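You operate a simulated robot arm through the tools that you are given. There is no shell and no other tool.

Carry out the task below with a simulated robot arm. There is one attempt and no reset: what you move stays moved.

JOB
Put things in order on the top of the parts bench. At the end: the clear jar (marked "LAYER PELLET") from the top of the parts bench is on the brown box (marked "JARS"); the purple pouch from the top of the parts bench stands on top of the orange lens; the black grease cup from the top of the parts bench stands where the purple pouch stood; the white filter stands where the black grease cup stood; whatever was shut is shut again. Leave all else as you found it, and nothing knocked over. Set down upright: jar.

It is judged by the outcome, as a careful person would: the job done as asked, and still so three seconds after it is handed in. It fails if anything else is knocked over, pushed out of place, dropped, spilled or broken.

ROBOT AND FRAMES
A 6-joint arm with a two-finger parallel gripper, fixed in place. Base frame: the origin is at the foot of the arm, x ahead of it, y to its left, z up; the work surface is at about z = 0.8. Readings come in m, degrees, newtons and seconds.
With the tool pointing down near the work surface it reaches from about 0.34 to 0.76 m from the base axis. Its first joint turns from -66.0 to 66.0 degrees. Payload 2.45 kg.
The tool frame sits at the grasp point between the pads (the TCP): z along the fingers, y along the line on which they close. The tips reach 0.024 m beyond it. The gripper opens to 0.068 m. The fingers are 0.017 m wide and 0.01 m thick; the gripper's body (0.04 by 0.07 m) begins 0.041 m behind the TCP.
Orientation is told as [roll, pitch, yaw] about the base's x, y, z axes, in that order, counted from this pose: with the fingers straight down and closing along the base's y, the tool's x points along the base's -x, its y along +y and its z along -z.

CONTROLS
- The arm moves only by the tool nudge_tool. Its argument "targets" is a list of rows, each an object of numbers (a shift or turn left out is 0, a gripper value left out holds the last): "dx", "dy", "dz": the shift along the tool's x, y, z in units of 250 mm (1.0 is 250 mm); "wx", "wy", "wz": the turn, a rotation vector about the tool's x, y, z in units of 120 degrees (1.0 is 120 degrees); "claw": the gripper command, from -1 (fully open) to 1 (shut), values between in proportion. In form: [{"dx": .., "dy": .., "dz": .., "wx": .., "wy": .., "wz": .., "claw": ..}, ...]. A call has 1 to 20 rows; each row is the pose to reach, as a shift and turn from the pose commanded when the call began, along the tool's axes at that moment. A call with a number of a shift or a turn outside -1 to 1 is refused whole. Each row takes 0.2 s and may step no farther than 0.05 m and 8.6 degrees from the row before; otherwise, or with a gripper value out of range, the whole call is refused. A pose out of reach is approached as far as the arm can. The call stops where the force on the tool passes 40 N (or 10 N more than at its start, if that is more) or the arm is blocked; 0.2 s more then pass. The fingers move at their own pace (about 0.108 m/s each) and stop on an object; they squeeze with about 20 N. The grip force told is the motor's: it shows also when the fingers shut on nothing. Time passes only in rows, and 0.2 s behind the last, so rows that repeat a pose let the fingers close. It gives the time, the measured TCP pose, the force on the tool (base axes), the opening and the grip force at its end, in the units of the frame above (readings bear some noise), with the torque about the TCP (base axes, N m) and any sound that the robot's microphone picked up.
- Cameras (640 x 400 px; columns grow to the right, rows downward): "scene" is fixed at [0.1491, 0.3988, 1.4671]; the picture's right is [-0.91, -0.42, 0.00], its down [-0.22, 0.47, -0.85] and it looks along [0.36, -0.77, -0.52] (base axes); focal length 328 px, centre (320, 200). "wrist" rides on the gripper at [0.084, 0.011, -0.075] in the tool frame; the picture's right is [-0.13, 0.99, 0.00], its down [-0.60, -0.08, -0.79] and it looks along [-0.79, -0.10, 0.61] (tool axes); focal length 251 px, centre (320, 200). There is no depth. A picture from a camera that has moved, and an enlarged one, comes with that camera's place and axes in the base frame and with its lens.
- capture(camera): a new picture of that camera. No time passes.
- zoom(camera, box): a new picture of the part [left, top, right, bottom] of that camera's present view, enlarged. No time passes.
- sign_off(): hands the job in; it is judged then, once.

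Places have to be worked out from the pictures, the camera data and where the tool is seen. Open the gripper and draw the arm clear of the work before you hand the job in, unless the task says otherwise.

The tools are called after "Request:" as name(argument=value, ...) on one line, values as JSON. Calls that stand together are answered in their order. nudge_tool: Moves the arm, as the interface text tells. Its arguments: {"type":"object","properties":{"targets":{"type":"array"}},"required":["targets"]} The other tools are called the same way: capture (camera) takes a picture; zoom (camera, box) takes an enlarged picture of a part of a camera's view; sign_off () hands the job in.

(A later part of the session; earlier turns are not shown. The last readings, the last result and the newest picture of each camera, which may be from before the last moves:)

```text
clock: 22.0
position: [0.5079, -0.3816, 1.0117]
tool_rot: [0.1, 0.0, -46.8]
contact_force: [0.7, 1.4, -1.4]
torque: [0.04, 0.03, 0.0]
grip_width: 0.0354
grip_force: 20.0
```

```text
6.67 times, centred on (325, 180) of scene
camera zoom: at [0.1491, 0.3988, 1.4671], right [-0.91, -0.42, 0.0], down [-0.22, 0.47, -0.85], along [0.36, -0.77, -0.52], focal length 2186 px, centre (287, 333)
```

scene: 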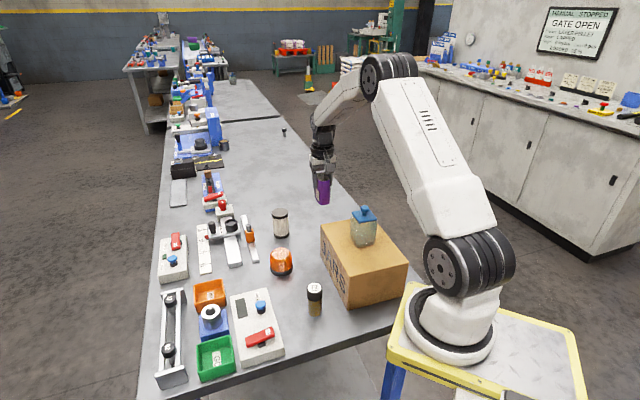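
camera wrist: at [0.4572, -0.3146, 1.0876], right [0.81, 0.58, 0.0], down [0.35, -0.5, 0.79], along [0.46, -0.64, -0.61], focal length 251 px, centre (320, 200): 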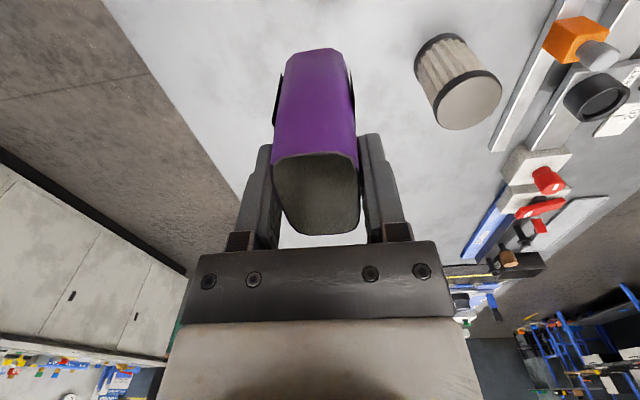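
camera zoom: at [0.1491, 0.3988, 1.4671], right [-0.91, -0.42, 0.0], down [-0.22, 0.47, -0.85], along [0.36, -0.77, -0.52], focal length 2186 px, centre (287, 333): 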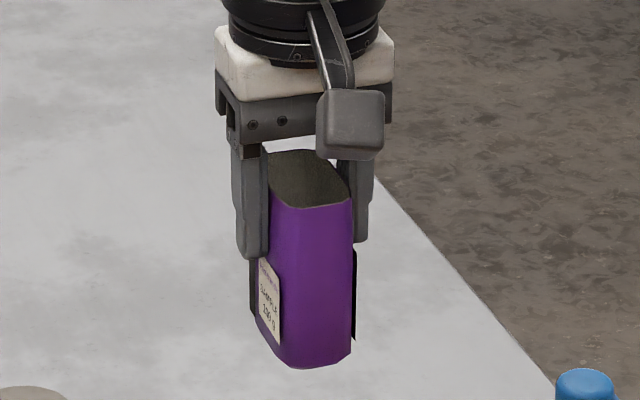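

The lens centre works out to about (0.552, -0.196), flat top ≈50 mm across at z≈0.856. I carry the pouch over it at the present height (pouch base ≈0.938).

Request:
nudge_tool(targets=[{"dx": 0.07, "dy": 0.106, "claw": 1}, {"dx": 0.141, "dy": 0.213}, {"dx": 0.211, "dy": 0.319}, {"dx": 0.281, "dy": 0.425}, {"dx": 0.352, "dy": 0.532}, {"dx": 0.422, "dy": 0.638}])

Request:
capture(camera="wrist")

Request:
zoom(camera="scene", box=[240, 180, 340, 290])

```text
clock: 23.4
position: [0.5518, -0.1943, 1.0108]
tool_rot: [0.0, -0.1, -47.0]
contact_force: [-0.3, -0.1, -1.1]
torque: [-0.02, -0.01, -0.03]
grip_width: 0.0356
grip_force: 20.3
```

```text
taken
camera wrist: at [0.5032, -0.1267, 1.0859], right [0.81, 0.58, 0.0], down [0.35, -0.49, 0.79], along [0.46, -0.64, -0.61], focal length 251 px, centre (320, 200)
```

wrist: 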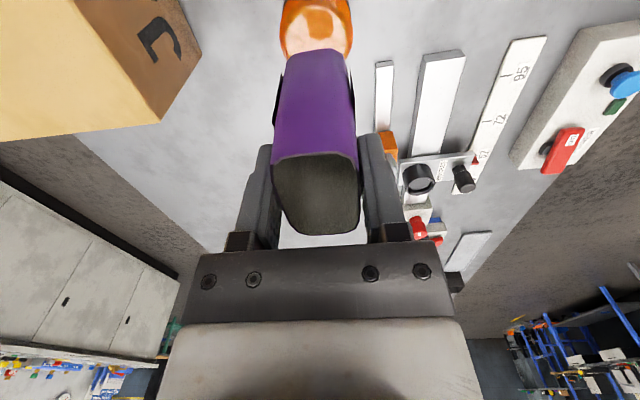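

```text
3.64 times, centred on (290, 235) of scene
camera zoom: at [0.1491, 0.3988, 1.4671], right [-0.91, -0.42, 0.0], down [-0.22, 0.47, -0.85], along [0.36, -0.77, -0.52], focal length 1192 px, centre (429, 73)
```

zoom: 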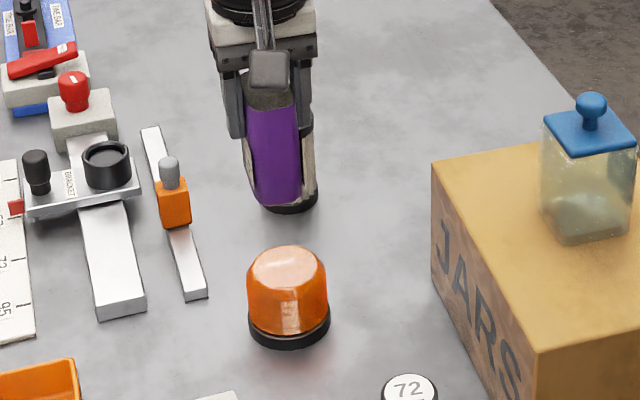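

I'll enlarge the wrist view to see how the lens's top circle sits under the pouch.

Request:
zoom(camera="wrist", box=[250, 0, 390, 88])

Request:
zoom(camera="scene", box=[265, 195, 325, 285])

```text
4.55 times, centred on (320, 44) of wrist
camera zoom: at [0.5032, -0.1267, 1.0859], right [0.81, 0.58, 0.0], down [0.35, -0.49, 0.79], along [0.46, -0.64, -0.61], focal length 1143 px, centre (320, 909)
```

zoom: 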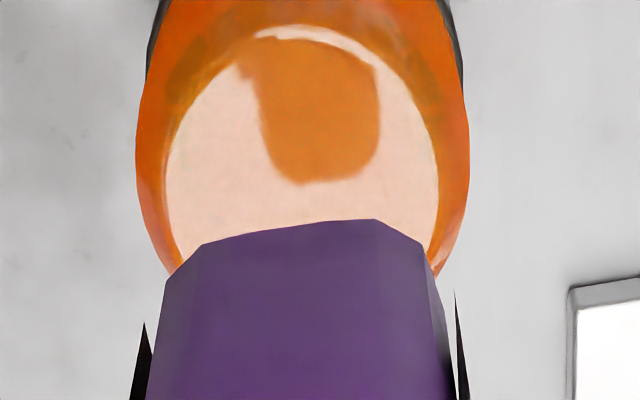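

```text
4.44 times, centred on (295, 240) of scene
camera zoom: at [0.1491, 0.3988, 1.4671], right [-0.91, -0.42, 0.0], down [-0.22, 0.47, -0.85], along [0.36, -0.77, -0.52], focal length 1457 px, centre (431, 22)
```

zoom: 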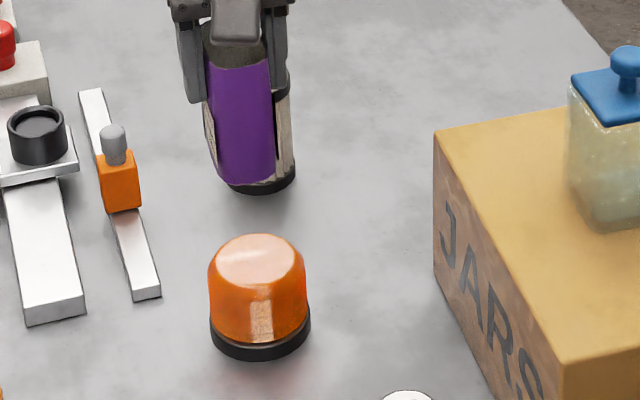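

The lens centre lies 3–4 mm to the tool's -y of the pouch base centre, and well centred along x. I correct that and lower to about 20 mm above contact (expected TCP z≈0.930).

Request:
nudge_tool(targets=[{"dx": 0.003, "dy": -0.015, "dz": 0.06, "claw": 1}, {"dx": 0.003, "dy": -0.015, "dz": 0.13}, {"dx": 0.003, "dy": -0.015, "dz": 0.19}, {"dx": 0.003, "dy": -0.015, "dz": 0.24}])

Request:
zoom(camera="wrist", box=[250, 0, 390, 88])

Request:
zoom(camera="scene", box=[255, 205, 315, 285])

```text
clock: 24.4
position: [0.548, -0.1993, 0.9514]
tool_rot: [0.1, -0.2, -46.9]
contact_force: [-0.2, -0.1, -1.3]
torque: [-0.03, -0.02, -0.02]
grip_width: 0.0358
grip_force: 20.0
```

```text
4.55 times, centred on (320, 44) of wrist
camera zoom: at [0.4983, -0.1303, 1.0267], right [0.81, 0.58, 0.0], down [0.35, -0.49, 0.79], along [0.46, -0.64, -0.61], focal length 1143 px, centre (320, 909)
```

zoom: 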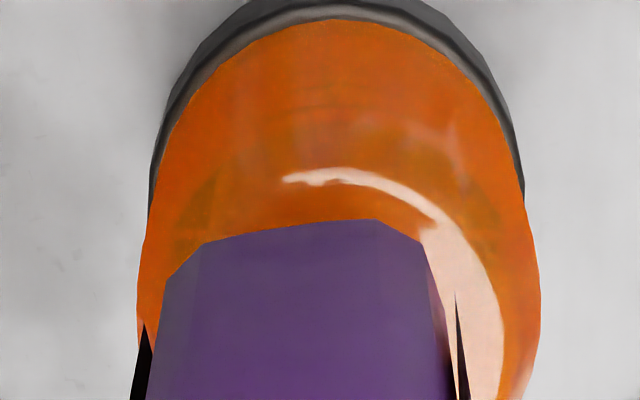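

```text
5.00 times, centred on (285, 245) of scene
camera zoom: at [0.1491, 0.3988, 1.4671], right [-0.91, -0.42, 0.0], down [-0.22, 0.47, -0.85], along [0.36, -0.77, -0.52], focal length 1640 px, centre (495, -25)
```

zoom: 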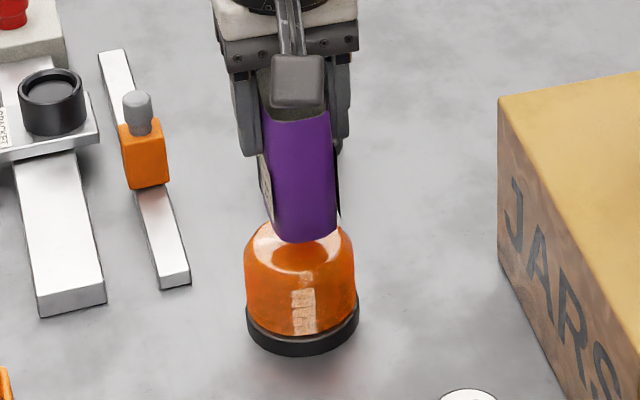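

The arm had settled ~2 mm further than commanded; wrist view puts the lens centre ~3 mm to +y, scene view says nearly aligned. I shift +2 mm and lower in small steps towards contact.

Request:
nudge_tool(targets=[{"dy": 0.008, "dz": 0.02, "claw": 1}, {"dy": 0.008, "dz": 0.04}, {"dy": 0.008, "dz": 0.055}, {"dy": 0.008, "dz": 0.065}, {"dy": 0.008, "dz": 0.07}, {"dy": 0.008, "dz": 0.07}])

Request:
zoom(camera="wrist", box=[250, 0, 390, 88])

Request:
zoom(camera="scene", box=[255, 205, 315, 285])

```text
clock: 25.8
position: [0.5498, -0.197, 0.9338]
tool_rot: [0.2, -0.1, -47.0]
contact_force: [-0.2, -0.1, -0.5]
torque: [0.0, -0.01, 0.01]
grip_width: 0.0357
grip_force: 20.2
```

```text
4.55 times, centred on (320, 44) of wrist
camera zoom: at [0.5001, -0.1283, 1.0094], right [0.81, 0.58, 0.0], down [0.35, -0.49, 0.79], along [0.46, -0.64, -0.61], focal length 1143 px, centre (320, 909)
```

zoom: 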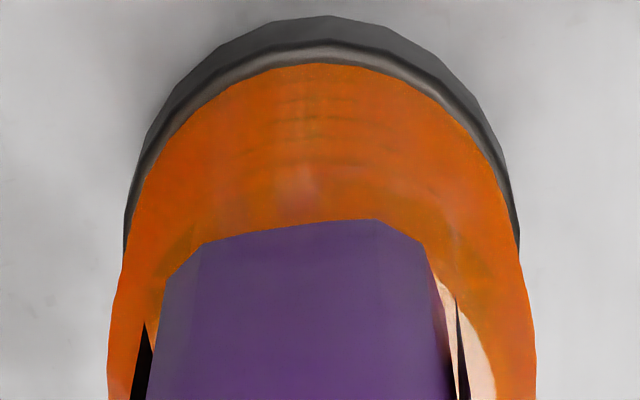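

```text
5.00 times, centred on (285, 245) of scene
camera zoom: at [0.1491, 0.3988, 1.4671], right [-0.91, -0.42, 0.0], down [-0.22, 0.47, -0.85], along [0.36, -0.77, -0.52], focal length 1640 px, centre (495, -25)
```

zoom: 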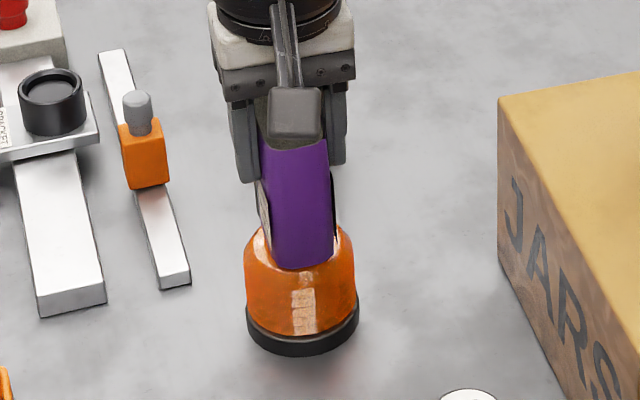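

Both views now show the pouch centred on the lens. I lower 1 mm per step for 4 mm.

Request:
nudge_tool(targets=[{"dz": 0.004, "claw": 1}, {"dz": 0.008}, {"dz": 0.012}, {"dz": 0.016}])

```text
clock: 26.8
position: [0.5503, -0.1976, 0.9305]
tool_rot: [0.1, -0.1, -46.9]
contact_force: [-1.8, 0.8, 6.6]
torque: [0.12, 0.21, 0.01]
grip_width: 0.0357
grip_force: 20.3
```

Contact at z≈0.9305 with 6.6 N: the pouch rests on the lens. I ease 0.3 mm and open the gripper.

Request:
nudge_tool(targets=[{"dz": -0.0015, "claw": 1}, {"dz": -0.0015, "claw": 0.2}, {"dz": -0.0015, "claw": -1}, {"dz": -0.0015, "claw": -1}])

Request:
capture(camera="wrist")

Request:
zoom(camera="scene", box=[255, 205, 315, 285])

```text
clock: 27.8
position: [0.5498, -0.1967, 0.9287]
tool_rot: [0.0, -0.1, -46.9]
contact_force: [0.8, -0.8, 0.3]
torque: [0.03, 0.0, 0.0]
grip_width: 0.068
grip_force: 0.0
```

```text
taken
camera wrist: at [0.5003, -0.1284, 1.005], right [0.81, 0.58, 0.0], down [0.35, -0.49, 0.79], along [0.46, -0.64, -0.61], focal length 251 px, centre (320, 200)
```

wrist: 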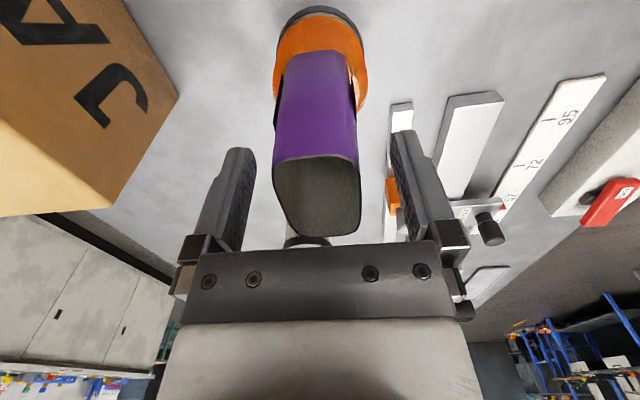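

```text
5.00 times, centred on (285, 245) of scene
camera zoom: at [0.1491, 0.3988, 1.4671], right [-0.91, -0.42, 0.0], down [-0.22, 0.47, -0.85], along [0.36, -0.77, -0.52], focal length 1640 px, centre (495, -25)
```

zoom: 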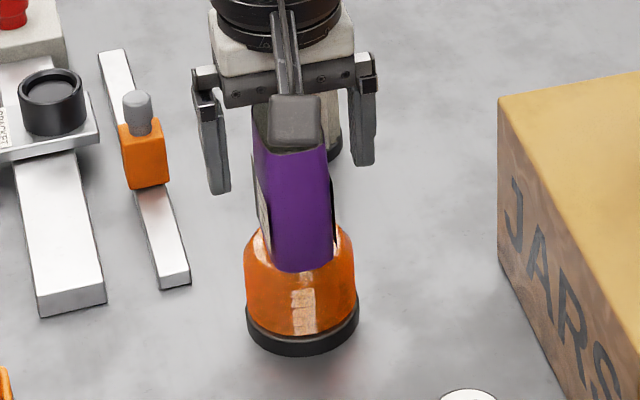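

The pouch stands on the lens. I rise straight up, well above its mouth.

Request:
nudge_tool(targets=[{"dz": -0.06}, {"dz": -0.16}, {"dz": -0.3}, {"dz": -0.45}, {"dz": -0.6}])

Request:
capture(camera="wrist")

Request:
zoom(camera="scene", box=[250, 180, 400, 320])

```text
clock: 29.0
position: [0.5508, -0.1954, 1.0815]
tool_rot: [0.2, -0.1, -47.0]
contact_force: [0.2, -0.8, -0.2]
torque: [0.02, -0.02, -0.02]
grip_width: 0.068
grip_force: 0.1
```

```text
taken
camera wrist: at [0.5002, -0.128, 1.1557], right [0.81, 0.58, 0.0], down [0.35, -0.49, 0.79], along [0.46, -0.64, -0.61], focal length 251 px, centre (320, 200)
```

wrist: 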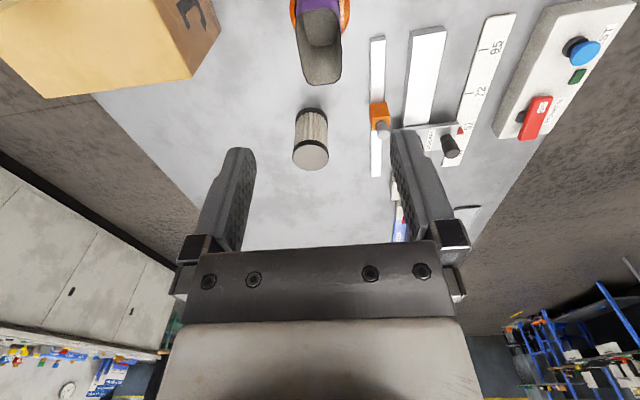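

```text
2.86 times, centred on (325, 250) of scene
camera zoom: at [0.149, 0.3988, 1.4671], right [-0.91, -0.42, 0.0], down [-0.22, 0.47, -0.85], along [0.36, -0.77, -0.52], focal length 937 px, centre (306, 57)
```

zoom: 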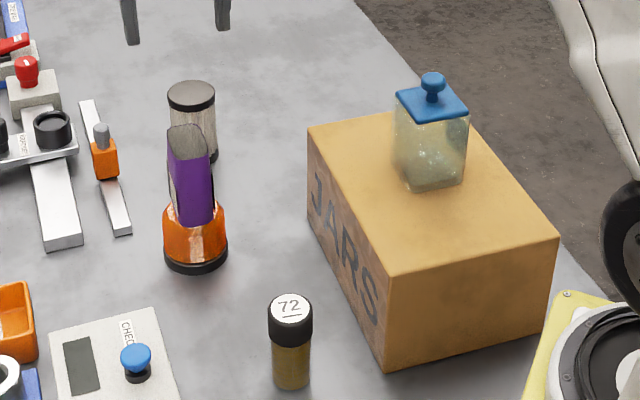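

Pouch is stable on the lens. Before taking the "72" vial as the grease cup, I check the other black items nearby to rule out another candidate.

Request:
zoom(camera="scene", box=[155, 285, 235, 385])

Request:
zoom(camera="scene", box=[190, 185, 270, 275])

Request:
zoom(camera="scene", box=[160, 90, 240, 190])

Request:
zoom(camera="scene", box=[120, 30, 240, 110])

```text
4.00 times, centred on (195, 335) of scene
camera zoom: at [0.149, 0.3988, 1.4671], right [-0.91, -0.42, 0.0], down [-0.22, 0.47, -0.85], along [0.36, -0.77, -0.52], focal length 1312 px, centre (820, -340)
```

zoom: 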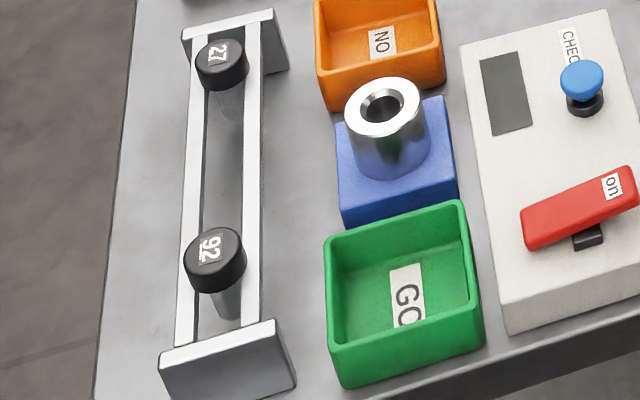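

```text
4.44 times, centred on (230, 230) of scene
camera zoom: at [0.149, 0.3988, 1.4671], right [-0.91, -0.42, 0.0], down [-0.22, 0.47, -0.85], along [0.36, -0.77, -0.52], focal length 1457 px, centre (720, 67)
```

zoom: 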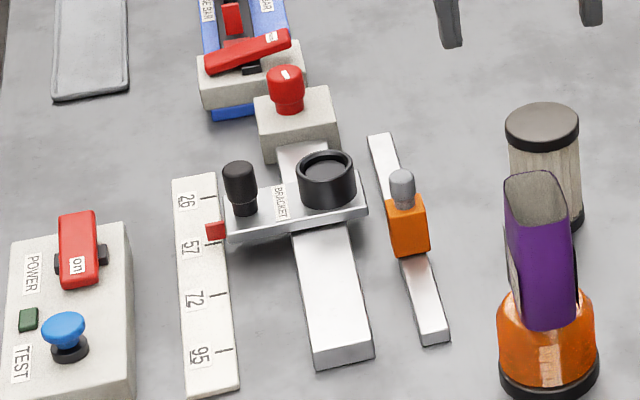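

```text
4.00 times, centred on (200, 140) of scene
camera zoom: at [0.149, 0.3988, 1.4671], right [-0.91, -0.42, 0.0], down [-0.22, 0.47, -0.85], along [0.36, -0.77, -0.52], focal length 1312 px, centre (800, 440)
```

zoom: 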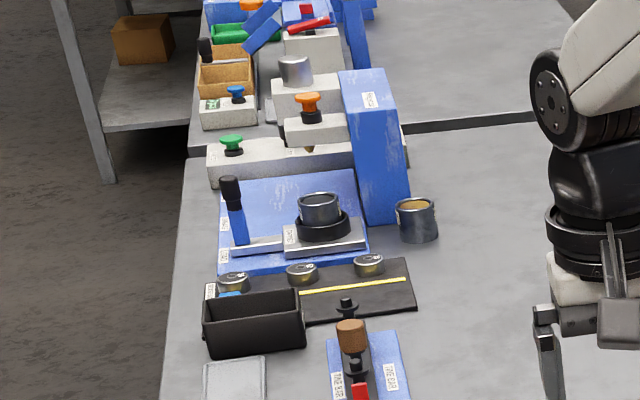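

```text
5.00 times, centred on (180, 70) of scene
camera zoom: at [0.149, 0.3988, 1.4671], right [-0.91, -0.42, 0.0], down [-0.22, 0.47, -0.85], along [0.36, -0.77, -0.52], focal length 1640 px, centre (1020, 850)
```

zoom: 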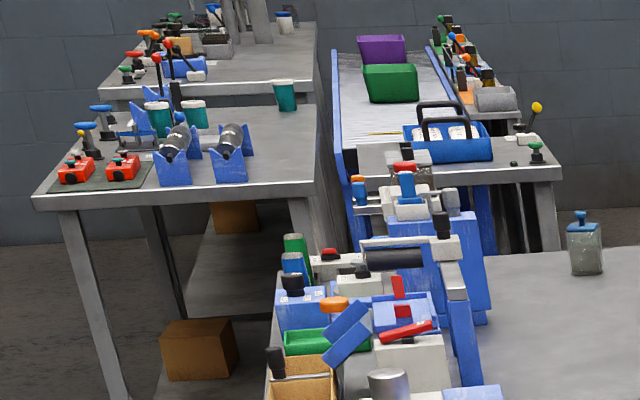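

Request:
zoom(camera="scene", box=[340, 200, 390, 250])

Request:
zoom(camera="scene", box=[265, 215, 305, 285])

```text
8.00 times, centred on (365, 225) of scene
camera zoom: at [0.149, 0.3988, 1.4671], right [-0.91, -0.42, 0.0], down [-0.22, 0.47, -0.85], along [0.36, -0.77, -0.52], focal length 2623 px, centre (-40, 0)
```

zoom: 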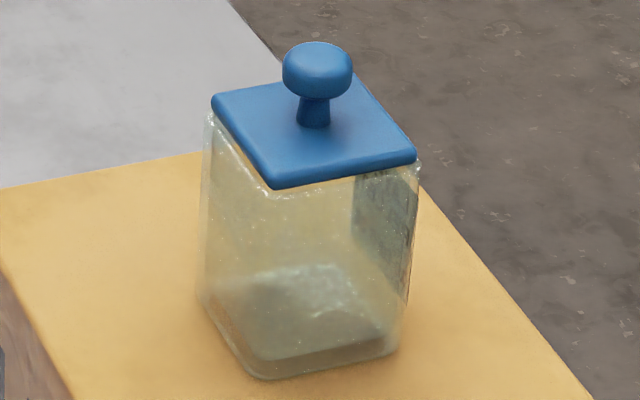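

```text
5.71 times, centred on (285, 250) of scene
camera zoom: at [0.149, 0.3988, 1.4671], right [-0.91, -0.42, 0.0], down [-0.22, 0.47, -0.85], along [0.36, -0.77, -0.52], focal length 1874 px, centre (520, -86)
```

zoom: 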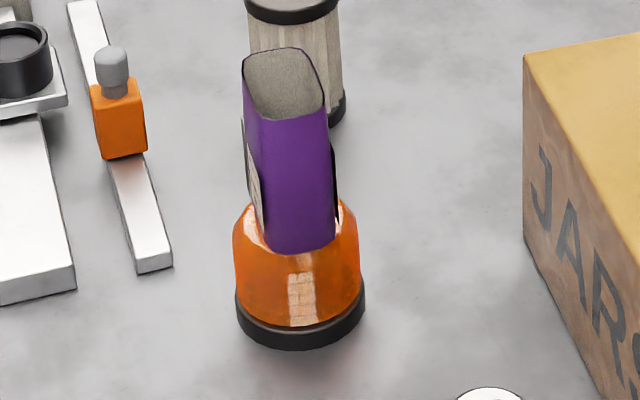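

The jar and pouch sit well. The other black items (rack knobs, bracket parts) are fixed parts or out of reach, so the free-standing black-capped cup with grease at (0.392, -0.090) is the grease cup. I move over it with the gripper open.

Request:
nudge_tool(targets=[{"dx": 0.13, "dy": -0.031, "claw": -1}, {"dx": 0.27, "dy": -0.064}, {"dx": 0.41, "dy": -0.098, "dz": 0.05}, {"dx": 0.55, "dy": -0.131, "dz": 0.14}, {"dx": 0.66, "dy": -0.157, "dz": 0.24}, {"dx": 0.742, "dy": -0.177, "dz": 0.32}])

Request:
capture(camera="wrist")

Request:
capture(camera="scene")

```text
clock: 30.4
position: [0.3901, -0.0917, 1.0005]
tool_rot: [0.2, -0.1, -46.9]
contact_force: [0.2, -0.4, 0.1]
torque: [0.0, -0.02, 0.02]
grip_width: 0.068
grip_force: 0.2
```

```text
taken
camera wrist: at [0.3413, -0.0236, 1.0752], right [0.81, 0.58, 0.0], down [0.35, -0.49, 0.79], along [0.46, -0.64, -0.61], focal length 251 px, centre (320, 200)
```

wrist: 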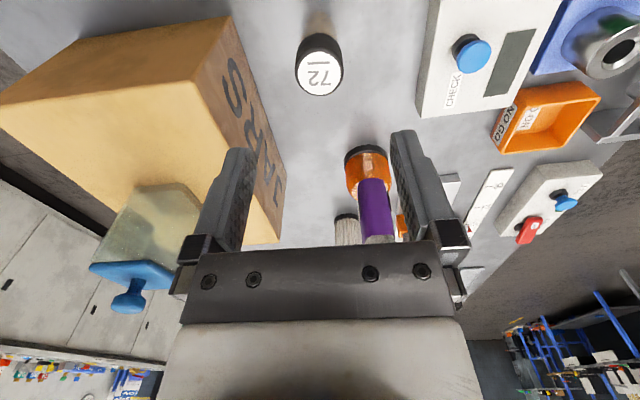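

```text
taken
```

scene: 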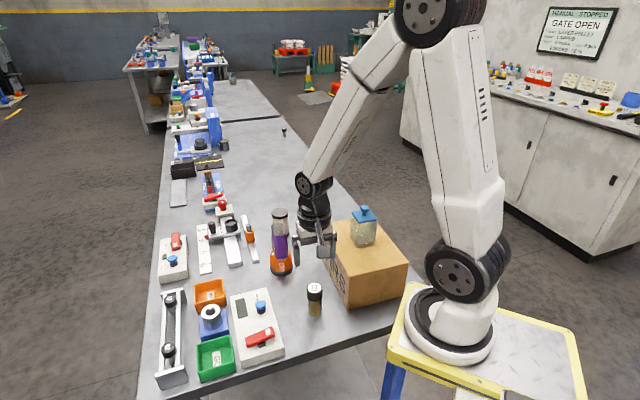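

Request:
zoom(camera="wrist", box=[270, 0, 370, 110])

```text
3.64 times, centred on (320, 55) of wrist
camera zoom: at [0.3413, -0.0236, 1.0752], right [0.81, 0.58, 0.0], down [0.35, -0.49, 0.79], along [0.46, -0.64, -0.61], focal length 914 px, centre (320, 727)
```

zoom: 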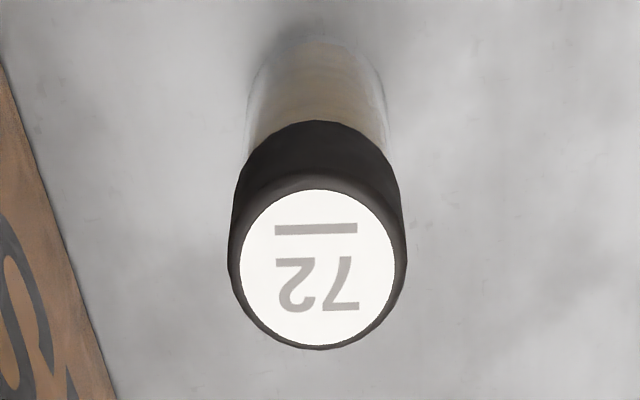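

The cap is centred within ~3 mm of the tool axis (spot ≈ (0.391, -0.094)). I descend to TCP z≈0.870 so the fingers surround the cap, and check.

Request:
nudge_tool(targets=[{"dx": -0.009, "dy": -0.004, "dz": 0.12}, {"dx": -0.009, "dy": -0.004, "dz": 0.24}, {"dx": -0.009, "dy": -0.004, "dz": 0.35}, {"dx": -0.009, "dy": -0.004, "dz": 0.44}, {"dx": -0.009, "dy": -0.004, "dz": 0.5}, {"dx": -0.009, "dy": -0.004, "dz": 0.522}])

Request:
capture(camera="wrist")

Request:
zoom(camera="scene", box=[270, 210, 400, 330])

```text
clock: 31.8
position: [0.3917, -0.0945, 0.8689]
tool_rot: [0.1, -0.1, -46.8]
contact_force: [0.1, 0.0, -0.4]
torque: [-0.01, -0.02, -0.03]
grip_width: 0.068
grip_force: 0.0
```

```text
taken
camera wrist: at [0.342, -0.0258, 0.9439], right [0.81, 0.58, 0.0], down [0.35, -0.49, 0.79], along [0.46, -0.64, -0.61], focal length 251 px, centre (320, 200)
```

wrist: 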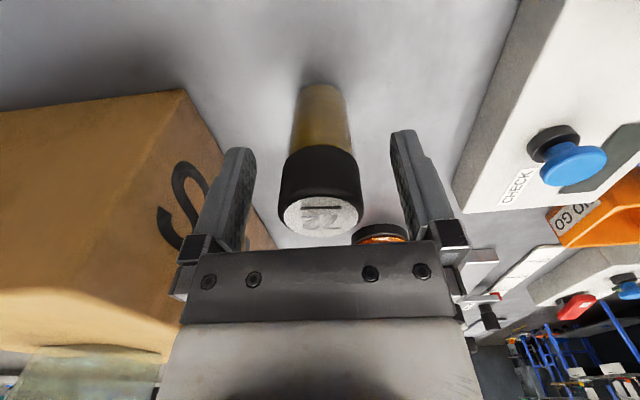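

```text
3.33 times, centred on (335, 270) of scene
camera zoom: at [0.1491, 0.3988, 1.4671], right [-0.91, -0.42, 0.0], down [-0.22, 0.47, -0.85], along [0.36, -0.77, -0.52], focal length 1093 px, centre (270, -33)
```

zoom: 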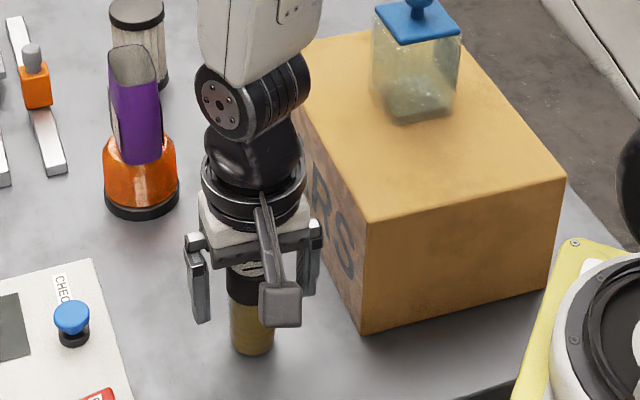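

The cap is between the fingers with even clearance. I close the gripper.

Request:
nudge_tool(targets=[{"claw": 1}, {"claw": 1}, {"claw": 1}, {"claw": 1}])

Request:
capture(camera="wrist")

```text
clock: 32.8
position: [0.392, -0.0936, 0.8693]
tool_rot: [0.1, -0.1, -46.8]
contact_force: [0.4, -0.2, 0.1]
torque: [0.03, -0.01, 0.03]
grip_width: 0.0374
grip_force: 20.1
```

```text
taken
camera wrist: at [0.342, -0.0258, 0.9441], right [0.81, 0.58, 0.0], down [0.35, -0.49, 0.79], along [0.46, -0.64, -0.61], focal length 251 px, centre (320, 200)
```

wrist: 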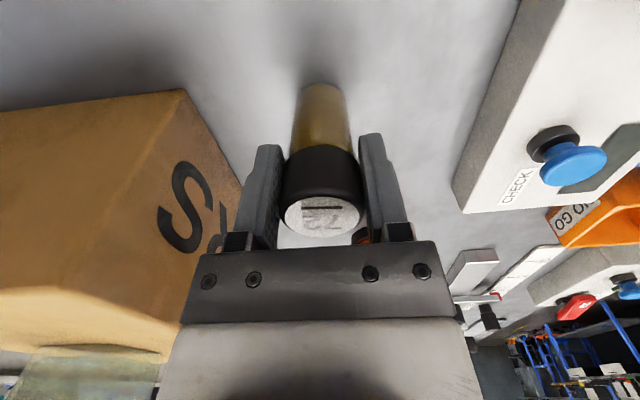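

The cup's cap is held at 37.4 mm with 20 N. I lift it slowly to z≈1.06 so that it clears box, pouch and jar.

Request:
nudge_tool(targets=[{"dz": -0.03, "claw": 1}, {"dz": -0.08}, {"dz": -0.18}, {"dz": -0.3}, {"dz": -0.45}, {"dz": -0.6}, {"dz": -0.76}])

Request:
capture(camera="wrist")

Request:
zoom(camera="scene", box=[250, 150, 410, 330])

```text
clock: 34.4
position: [0.3898, -0.0936, 1.0597]
tool_rot: [0.1, 0.0, -46.9]
contact_force: [-0.2, -0.6, -1.3]
torque: [-0.01, -0.02, -0.02]
grip_width: 0.0372
grip_force: 19.9
```

```text
taken
camera wrist: at [0.3398, -0.025, 1.135], right [0.81, 0.58, 0.0], down [0.35, -0.49, 0.79], along [0.46, -0.64, -0.61], focal length 251 px, centre (320, 200)
```

wrist: 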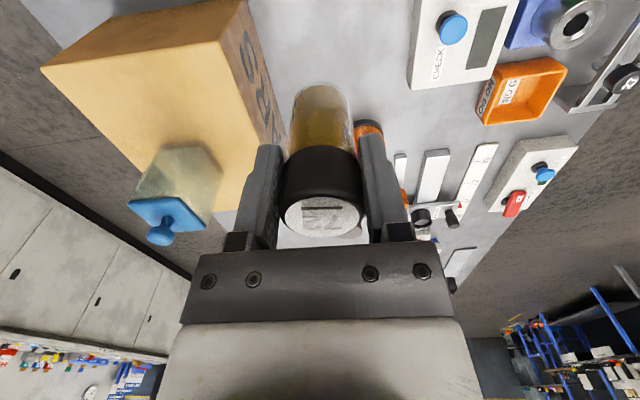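

```text
2.22 times, centred on (330, 240) of scene
camera zoom: at [0.1491, 0.3988, 1.4671], right [-0.91, -0.42, 0.0], down [-0.22, 0.47, -0.85], along [0.36, -0.77, -0.52], focal length 729 px, centre (298, 111)
```

zoom: 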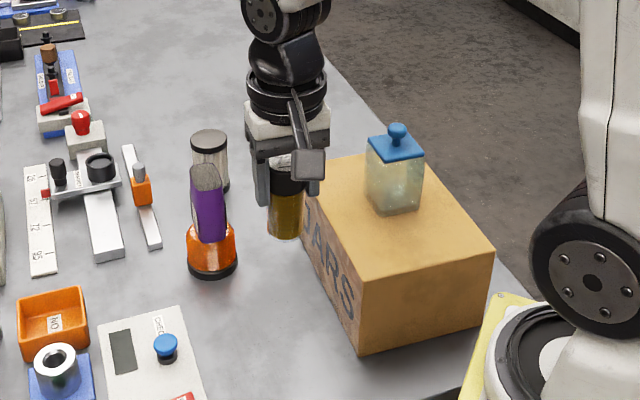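

The cup hangs straight. I carry it towards the pouch's former spot at this height, in two stages.

Request:
nudge_tool(targets=[{"dx": -0.138, "dy": -0.053, "claw": 1}, {"dx": -0.275, "dy": -0.106}, {"dx": -0.413, "dy": -0.159}, {"dx": -0.55, "dy": -0.212}, {"dx": -0.688, "dy": -0.265}])

Request:
nudge_tool(targets=[{"dx": -0.115, "dy": -0.044, "claw": 1}, {"dx": -0.23, "dy": -0.088}, {"dx": -0.345, "dy": -0.133}, {"dx": -0.458, "dy": -0.177}, {"dx": -0.458, "dy": -0.177}])

Request:
capture(camera="wrist")

Request:
capture(camera="scene")

```text
clock: 35.6
position: [0.4625, -0.2653, 1.0605]
tool_rot: [0.1, -0.1, -46.9]
contact_force: [-0.4, 0.6, -1.1]
torque: [0.03, 0.02, 0.02]
grip_width: 0.0374
grip_force: 19.8
```

```text
clock: 36.8
position: [0.509, -0.3766, 1.0599]
tool_rot: [0.1, 0.0, -46.9]
contact_force: [-0.3, 0.1, -0.4]
torque: [0.04, 0.01, -0.01]
grip_width: 0.0371
grip_force: 20.1
```

```text
taken
camera wrist: at [0.459, -0.3097, 1.1354], right [0.81, 0.58, 0.0], down [0.35, -0.49, 0.79], along [0.46, -0.64, -0.61], focal length 251 px, centre (320, 200)
```

wrist: 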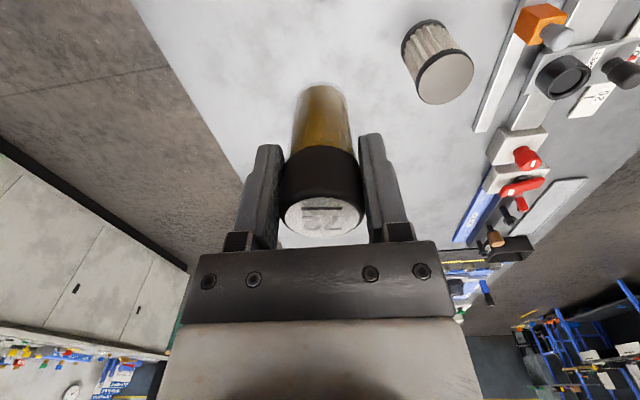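

```text
taken
```

scene: 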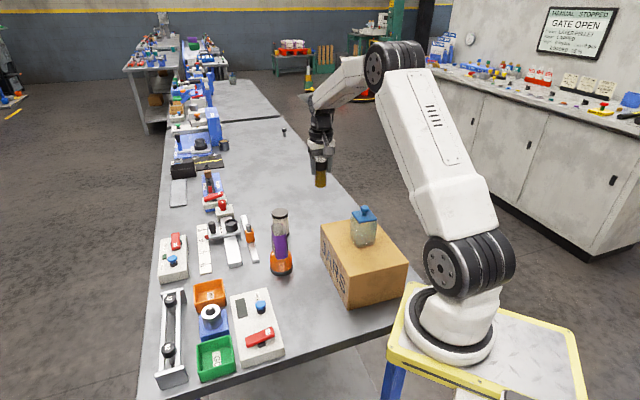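

The cup is over the pouch's old spot within ~4 mm; I correct sideways by 3 mm and lower to about 10 mm above the bench (contact expected at TCP z≈0.869).

Request:
nudge_tool(targets=[{"dy": -0.012, "dz": 0.14, "claw": 1}, {"dy": -0.012, "dz": 0.29}, {"dy": -0.012, "dz": 0.44}, {"dy": -0.012, "dz": 0.56}, {"dy": -0.012, "dz": 0.65}, {"dy": -0.012, "dz": 0.71}, {"dy": -0.012, "dz": 0.72}])

Request:
zoom(camera="scene", box=[280, 150, 400, 270])

Request:
capture(camera="wrist")

```text
clock: 38.4
position: [0.5055, -0.3807, 0.8786]
tool_rot: [0.1, -0.1, -46.9]
contact_force: [0.4, -0.7, -1.3]
torque: [-0.02, -0.01, 0.0]
grip_width: 0.0374
grip_force: 20.3
```

```text
3.33 times, centred on (340, 210) of scene
camera zoom: at [0.1491, 0.3988, 1.4671], right [-0.91, -0.42, 0.0], down [-0.22, 0.47, -0.85], along [0.36, -0.77, -0.52], focal length 1093 px, centre (253, 167)
```

zoom: 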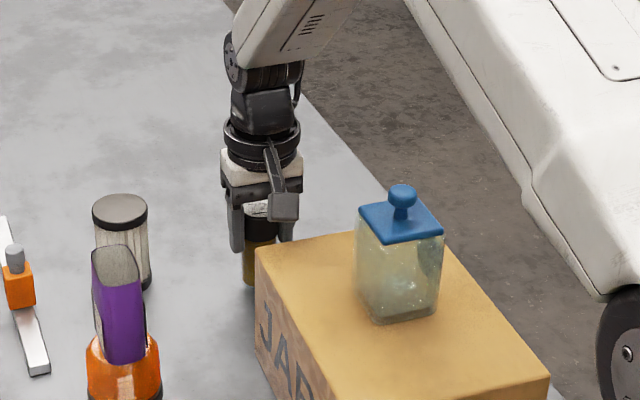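

```text
taken
camera wrist: at [0.4554, -0.3121, 0.9544], right [0.81, 0.58, 0.0], down [0.35, -0.49, 0.79], along [0.46, -0.64, -0.61], focal length 251 px, centre (320, 200)
```

wrist: 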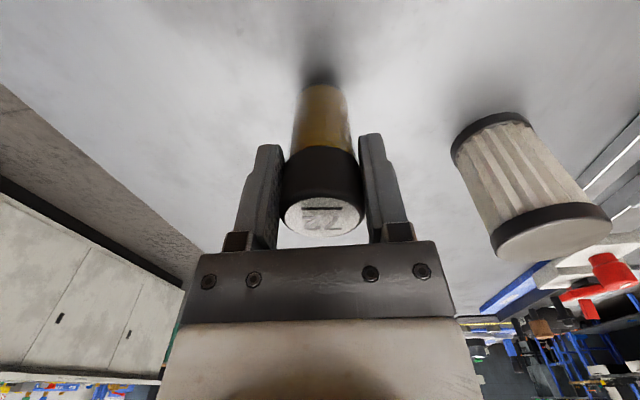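

I lower the last 9 mm in small steps and watch the force.

Request:
nudge_tool(targets=[{"dz": 0.008, "claw": 1}, {"dz": 0.016}, {"dz": 0.023}, {"dz": 0.028}, {"dz": 0.032}, {"dz": 0.036}])

```text
clock: 39.8
position: [0.5049, -0.3802, 0.8706]
tool_rot: [0.0, -0.1, -46.9]
contact_force: [0.5, -0.1, -0.6]
torque: [0.01, 0.02, 0.02]
grip_width: 0.0372
grip_force: 20.1
```

Request:
nudge_tool(targets=[{"dz": 0.003, "claw": 1}, {"dz": 0.006}])

```text
clock: 40.4
position: [0.5044, -0.3796, 0.8689]
tool_rot: [0.1, 0.0, -46.9]
contact_force: [0.5, 0.1, -1.4]
torque: [-0.01, -0.02, 0.01]
grip_width: 0.0372
grip_force: 20.1
```

No contact yet at z=0.8689 (still 1.4 N hanging); I go down another millimetre.

Request:
nudge_tool(targets=[{"dz": 0.003, "claw": 1}, {"dz": 0.005}])

```text
clock: 41.0
position: [0.5057, -0.3812, 0.8681]
tool_rot: [0.1, -0.1, -46.9]
contact_force: [-0.4, 1.4, 1.5]
torque: [0.08, 0.03, 0.02]
grip_width: 0.0372
grip_force: 19.5
```

Contact begins (force turned to +1.5 N), so the cup rests on the bench. I open the gripper in two stages and look.

Request:
nudge_tool(targets=[{"claw": 0.2}, {"claw": -1}, {"claw": -1}, {"claw": -1}])

Request:
capture(camera="wrist")

Request:
zoom(camera="scene", box=[280, 150, 400, 270])

```text
clock: 42.0
position: [0.5056, -0.3799, 0.8678]
tool_rot: [0.1, -0.1, -46.9]
contact_force: [0.1, -0.2, -0.2]
torque: [-0.01, 0.02, -0.01]
grip_width: 0.0683
grip_force: 0.0
```

```text
taken
camera wrist: at [0.4554, -0.3126, 0.9436], right [0.81, 0.58, 0.0], down [0.35, -0.49, 0.79], along [0.46, -0.64, -0.61], focal length 251 px, centre (320, 200)
```

wrist: 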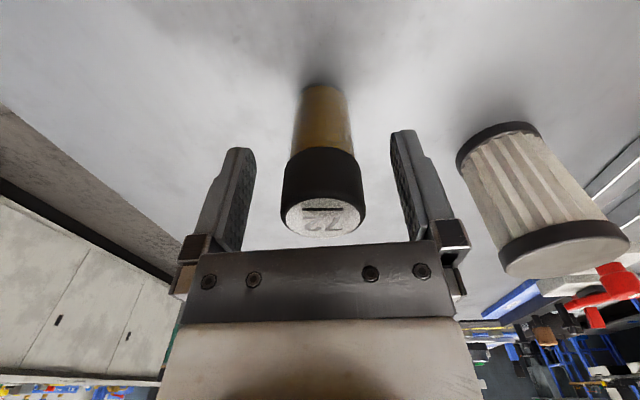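

```text
3.33 times, centred on (340, 210) of scene
camera zoom: at [0.1491, 0.3988, 1.4671], right [-0.91, -0.42, 0.0], down [-0.22, 0.47, -0.85], along [0.36, -0.77, -0.52], focal length 1093 px, centre (253, 167)
```

zoom: 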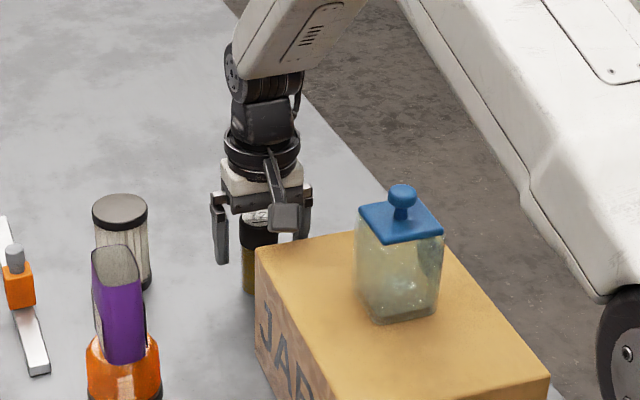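

The cup stands freely. I rise straight up to z≈1.03 and look at it and the filter.

Request:
nudge_tool(targets=[{"dz": -0.06}, {"dz": -0.16}, {"dz": -0.3}, {"dz": -0.45}, {"dz": -0.64}])

Request:
capture(camera="wrist")

Request:
zoom(camera="scene", box=[250, 160, 400, 320])

```text
clock: 43.2
position: [0.5024, -0.3801, 1.0298]
tool_rot: [0.1, -0.1, -46.8]
contact_force: [0.0, 0.0, 0.2]
torque: [0.05, -0.05, -0.01]
grip_width: 0.0681
grip_force: 0.1
```

```text
taken
camera wrist: at [0.4532, -0.3112, 1.1048], right [0.81, 0.58, 0.0], down [0.35, -0.49, 0.79], along [0.46, -0.64, -0.61], focal length 251 px, centre (320, 200)
```

wrist: 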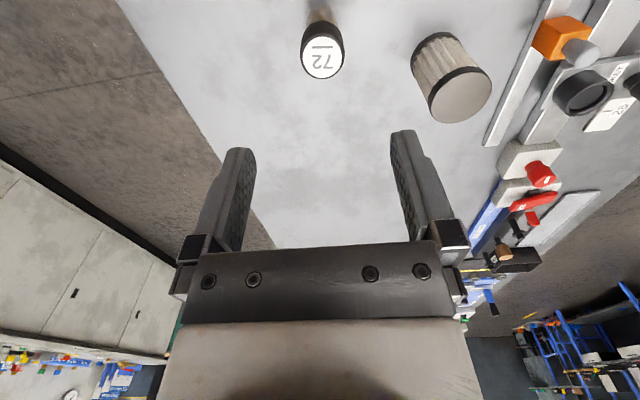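

```text
2.50 times, centred on (325, 240) of scene
camera zoom: at [0.149, 0.3988, 1.4671], right [-0.91, -0.42, 0.0], down [-0.22, 0.47, -0.85], along [0.36, -0.77, -0.52], focal length 820 px, centre (308, 100)
```

zoom: 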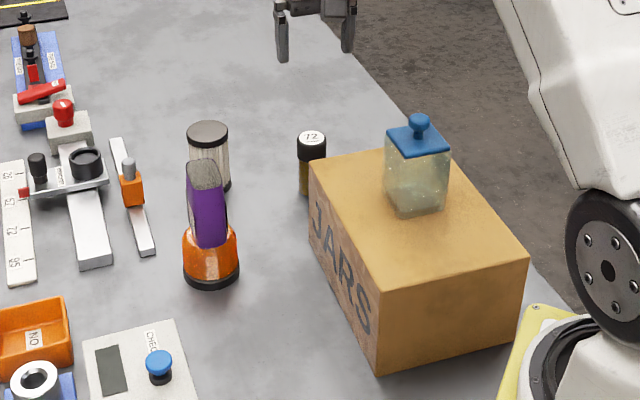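

The cup stands upright near the former pouch spot. I enlarge to check its exact place and locate the filter.

Request:
zoom(camera="wrist", box=[280, 0, 360, 100])

Request:
zoom(camera="wrist", box=[390, 10, 510, 140])

Request:
zoom(camera="scene", box=[265, 200, 345, 280])

```text
4.00 times, centred on (320, 50) of wrist
camera zoom: at [0.4532, -0.3112, 1.1048], right [0.81, 0.58, 0.0], down [0.35, -0.49, 0.79], along [0.46, -0.64, -0.61], focal length 1006 px, centre (320, 800)
```

zoom: 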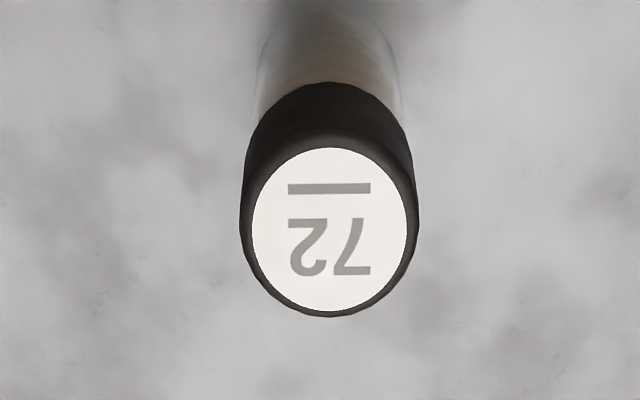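

```text
3.08 times, centred on (450, 75) of wrist
camera zoom: at [0.4532, -0.3112, 1.1048], right [0.81, 0.58, 0.0], down [0.35, -0.49, 0.79], along [0.46, -0.64, -0.61], focal length 774 px, centre (-80, 585)
```

zoom: 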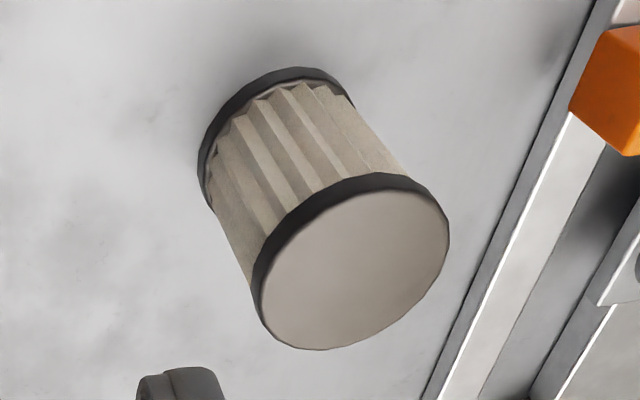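

```text
5.00 times, centred on (305, 240) of scene
camera zoom: at [0.149, 0.3988, 1.4671], right [-0.91, -0.42, 0.0], down [-0.22, 0.47, -0.85], along [0.36, -0.77, -0.52], focal length 1640 px, centre (395, 0)
```

zoom: 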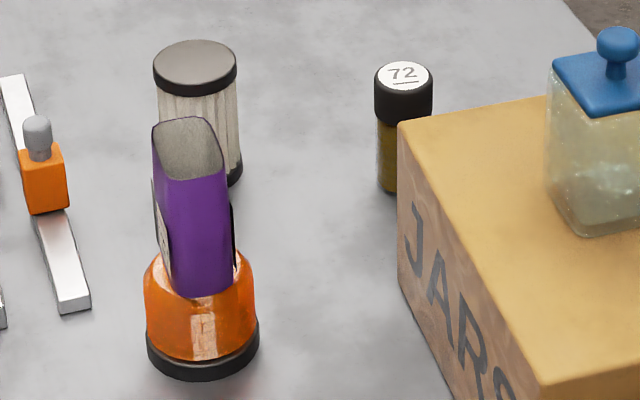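

The cup is within about 4 mm of where the pouch stood. The filter's centre is at about (0.631, -0.338); I move over it and lower to z≈0.96 for a check.

Request:
nudge_tool(targets=[{"dx": -0.057, "dy": 0.122, "claw": -1}, {"dx": -0.114, "dy": 0.245}, {"dx": -0.171, "dy": 0.367}, {"dx": -0.228, "dy": 0.49}, {"dx": -0.228, "dy": 0.49, "dz": 0.12}, {"dx": -0.228, "dy": 0.49, "dz": 0.24}, {"dx": -0.228, "dy": 0.49, "dz": 0.24}])

Request:
capture(camera="wrist")

Request:
zoom(camera="scene", box=[220, 150, 350, 280])

```text
clock: 44.8
position: [0.6346, -0.3388, 0.9687]
tool_rot: [0.1, 0.0, -46.9]
contact_force: [1.0, 0.1, 0.6]
torque: [0.0, -0.01, -0.02]
grip_width: 0.0677
grip_force: 0.1
```

```text
taken
camera wrist: at [0.5833, -0.2712, 1.0441], right [0.81, 0.58, 0.0], down [0.35, -0.49, 0.79], along [0.46, -0.64, -0.61], focal length 251 px, centre (320, 200)
```

wrist: 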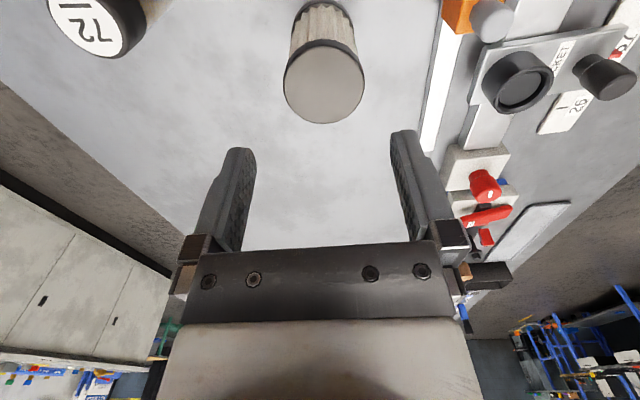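

```text
3.08 times, centred on (285, 215) of scene
camera zoom: at [0.1491, 0.3988, 1.4671], right [-0.91, -0.42, 0.0], down [-0.22, 0.47, -0.85], along [0.36, -0.77, -0.52], focal length 1009 px, centre (428, 154)
```

zoom: 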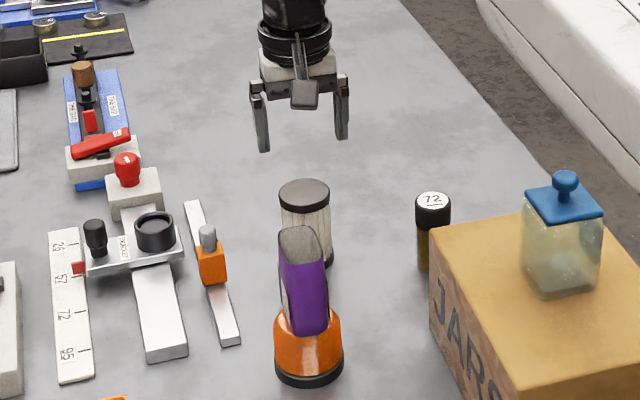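

Request:
zoom(camera="wrist", box=[260, 0, 390, 130])

```text
3.08 times, centred on (325, 65) of wrist
camera zoom: at [0.5833, -0.2712, 1.0441], right [0.81, 0.58, 0.0], down [0.35, -0.49, 0.79], along [0.46, -0.64, -0.61], focal length 774 px, centre (305, 615)
```

zoom: 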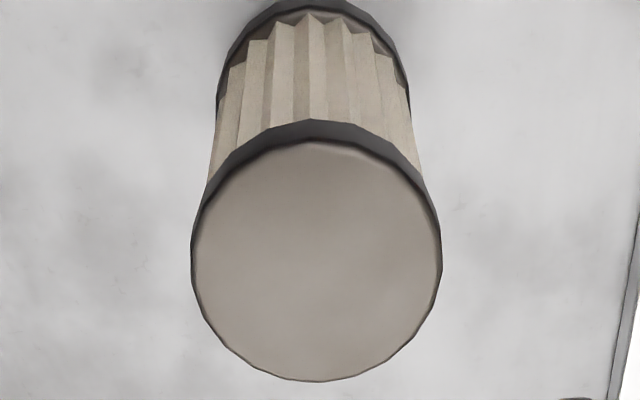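

The filter disc (≈51 mm across) is centred along x and 3 mm to +y. I correct and descend to TCP z≈0.868.

Request:
nudge_tool(targets=[{"dy": 0.011, "dz": 0.08}, {"dy": 0.011, "dz": 0.16}, {"dy": 0.011, "dz": 0.24}, {"dy": 0.011, "dz": 0.31}, {"dy": 0.011, "dz": 0.37}, {"dy": 0.011, "dz": 0.4}])

Request:
capture(camera="wrist")

Request:
zoom(camera="scene", box=[220, 150, 350, 280])

```text
clock: 46.2
position: [0.6351, -0.3358, 0.8685]
tool_rot: [0.1, 0.0, -46.9]
contact_force: [-0.5, 0.4, -0.4]
torque: [0.03, 0.0, 0.0]
grip_width: 0.0683
grip_force: 0.0
```

```text
taken
camera wrist: at [0.5865, -0.2678, 0.9436], right [0.81, 0.58, 0.0], down [0.35, -0.49, 0.79], along [0.46, -0.64, -0.61], focal length 251 px, centre (320, 200)
```

wrist: 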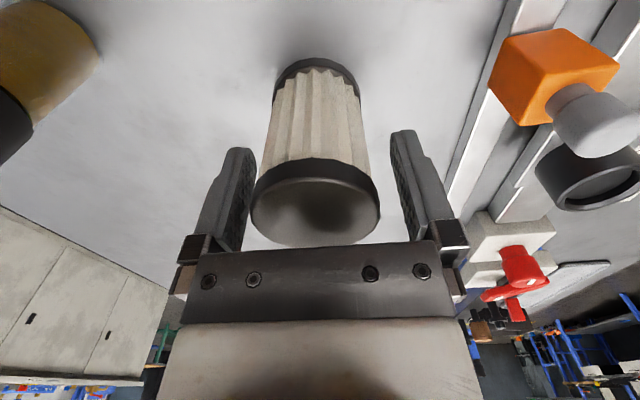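

```text
3.08 times, centred on (285, 215) of scene
camera zoom: at [0.1491, 0.3988, 1.4671], right [-0.91, -0.42, 0.0], down [-0.22, 0.47, -0.85], along [0.36, -0.77, -0.52], focal length 1009 px, centre (428, 154)
```

zoom: 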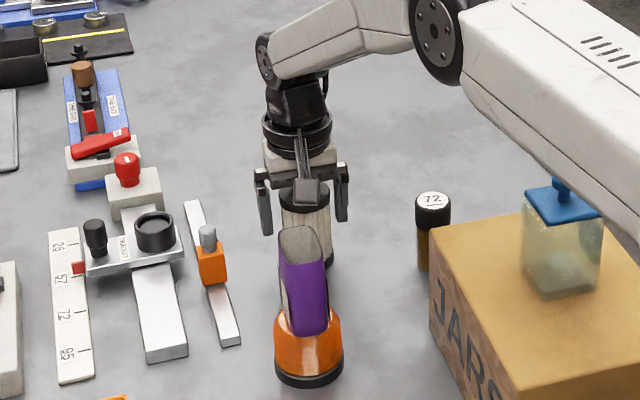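

The filter is between the fingers with clearance. The upper arm appears close to the jar's knob in the picture, so I check the whole scene before going on.

Request:
capture(camera="scene")

Request:
zoom(camera="scene", box=[300, 100, 480, 280])

```text
taken
```

scene: 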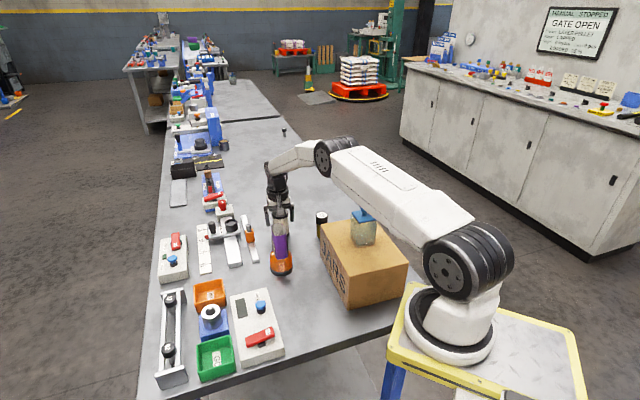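

```text
2.22 times, centred on (390, 190) of scene
camera zoom: at [0.1491, 0.3988, 1.4671], right [-0.91, -0.42, 0.0], down [-0.22, 0.47, -0.85], along [0.36, -0.77, -0.52], focal length 729 px, centre (164, 222)
```

zoom: 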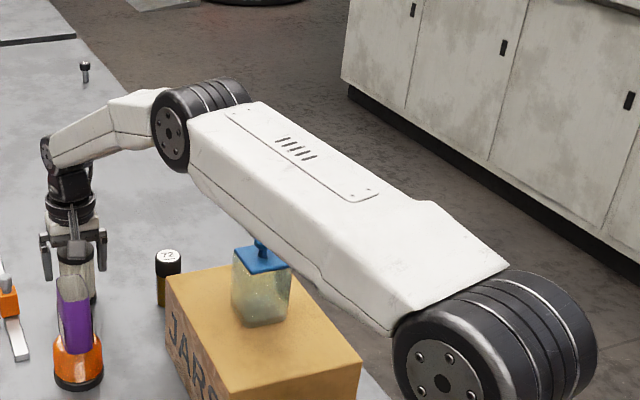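

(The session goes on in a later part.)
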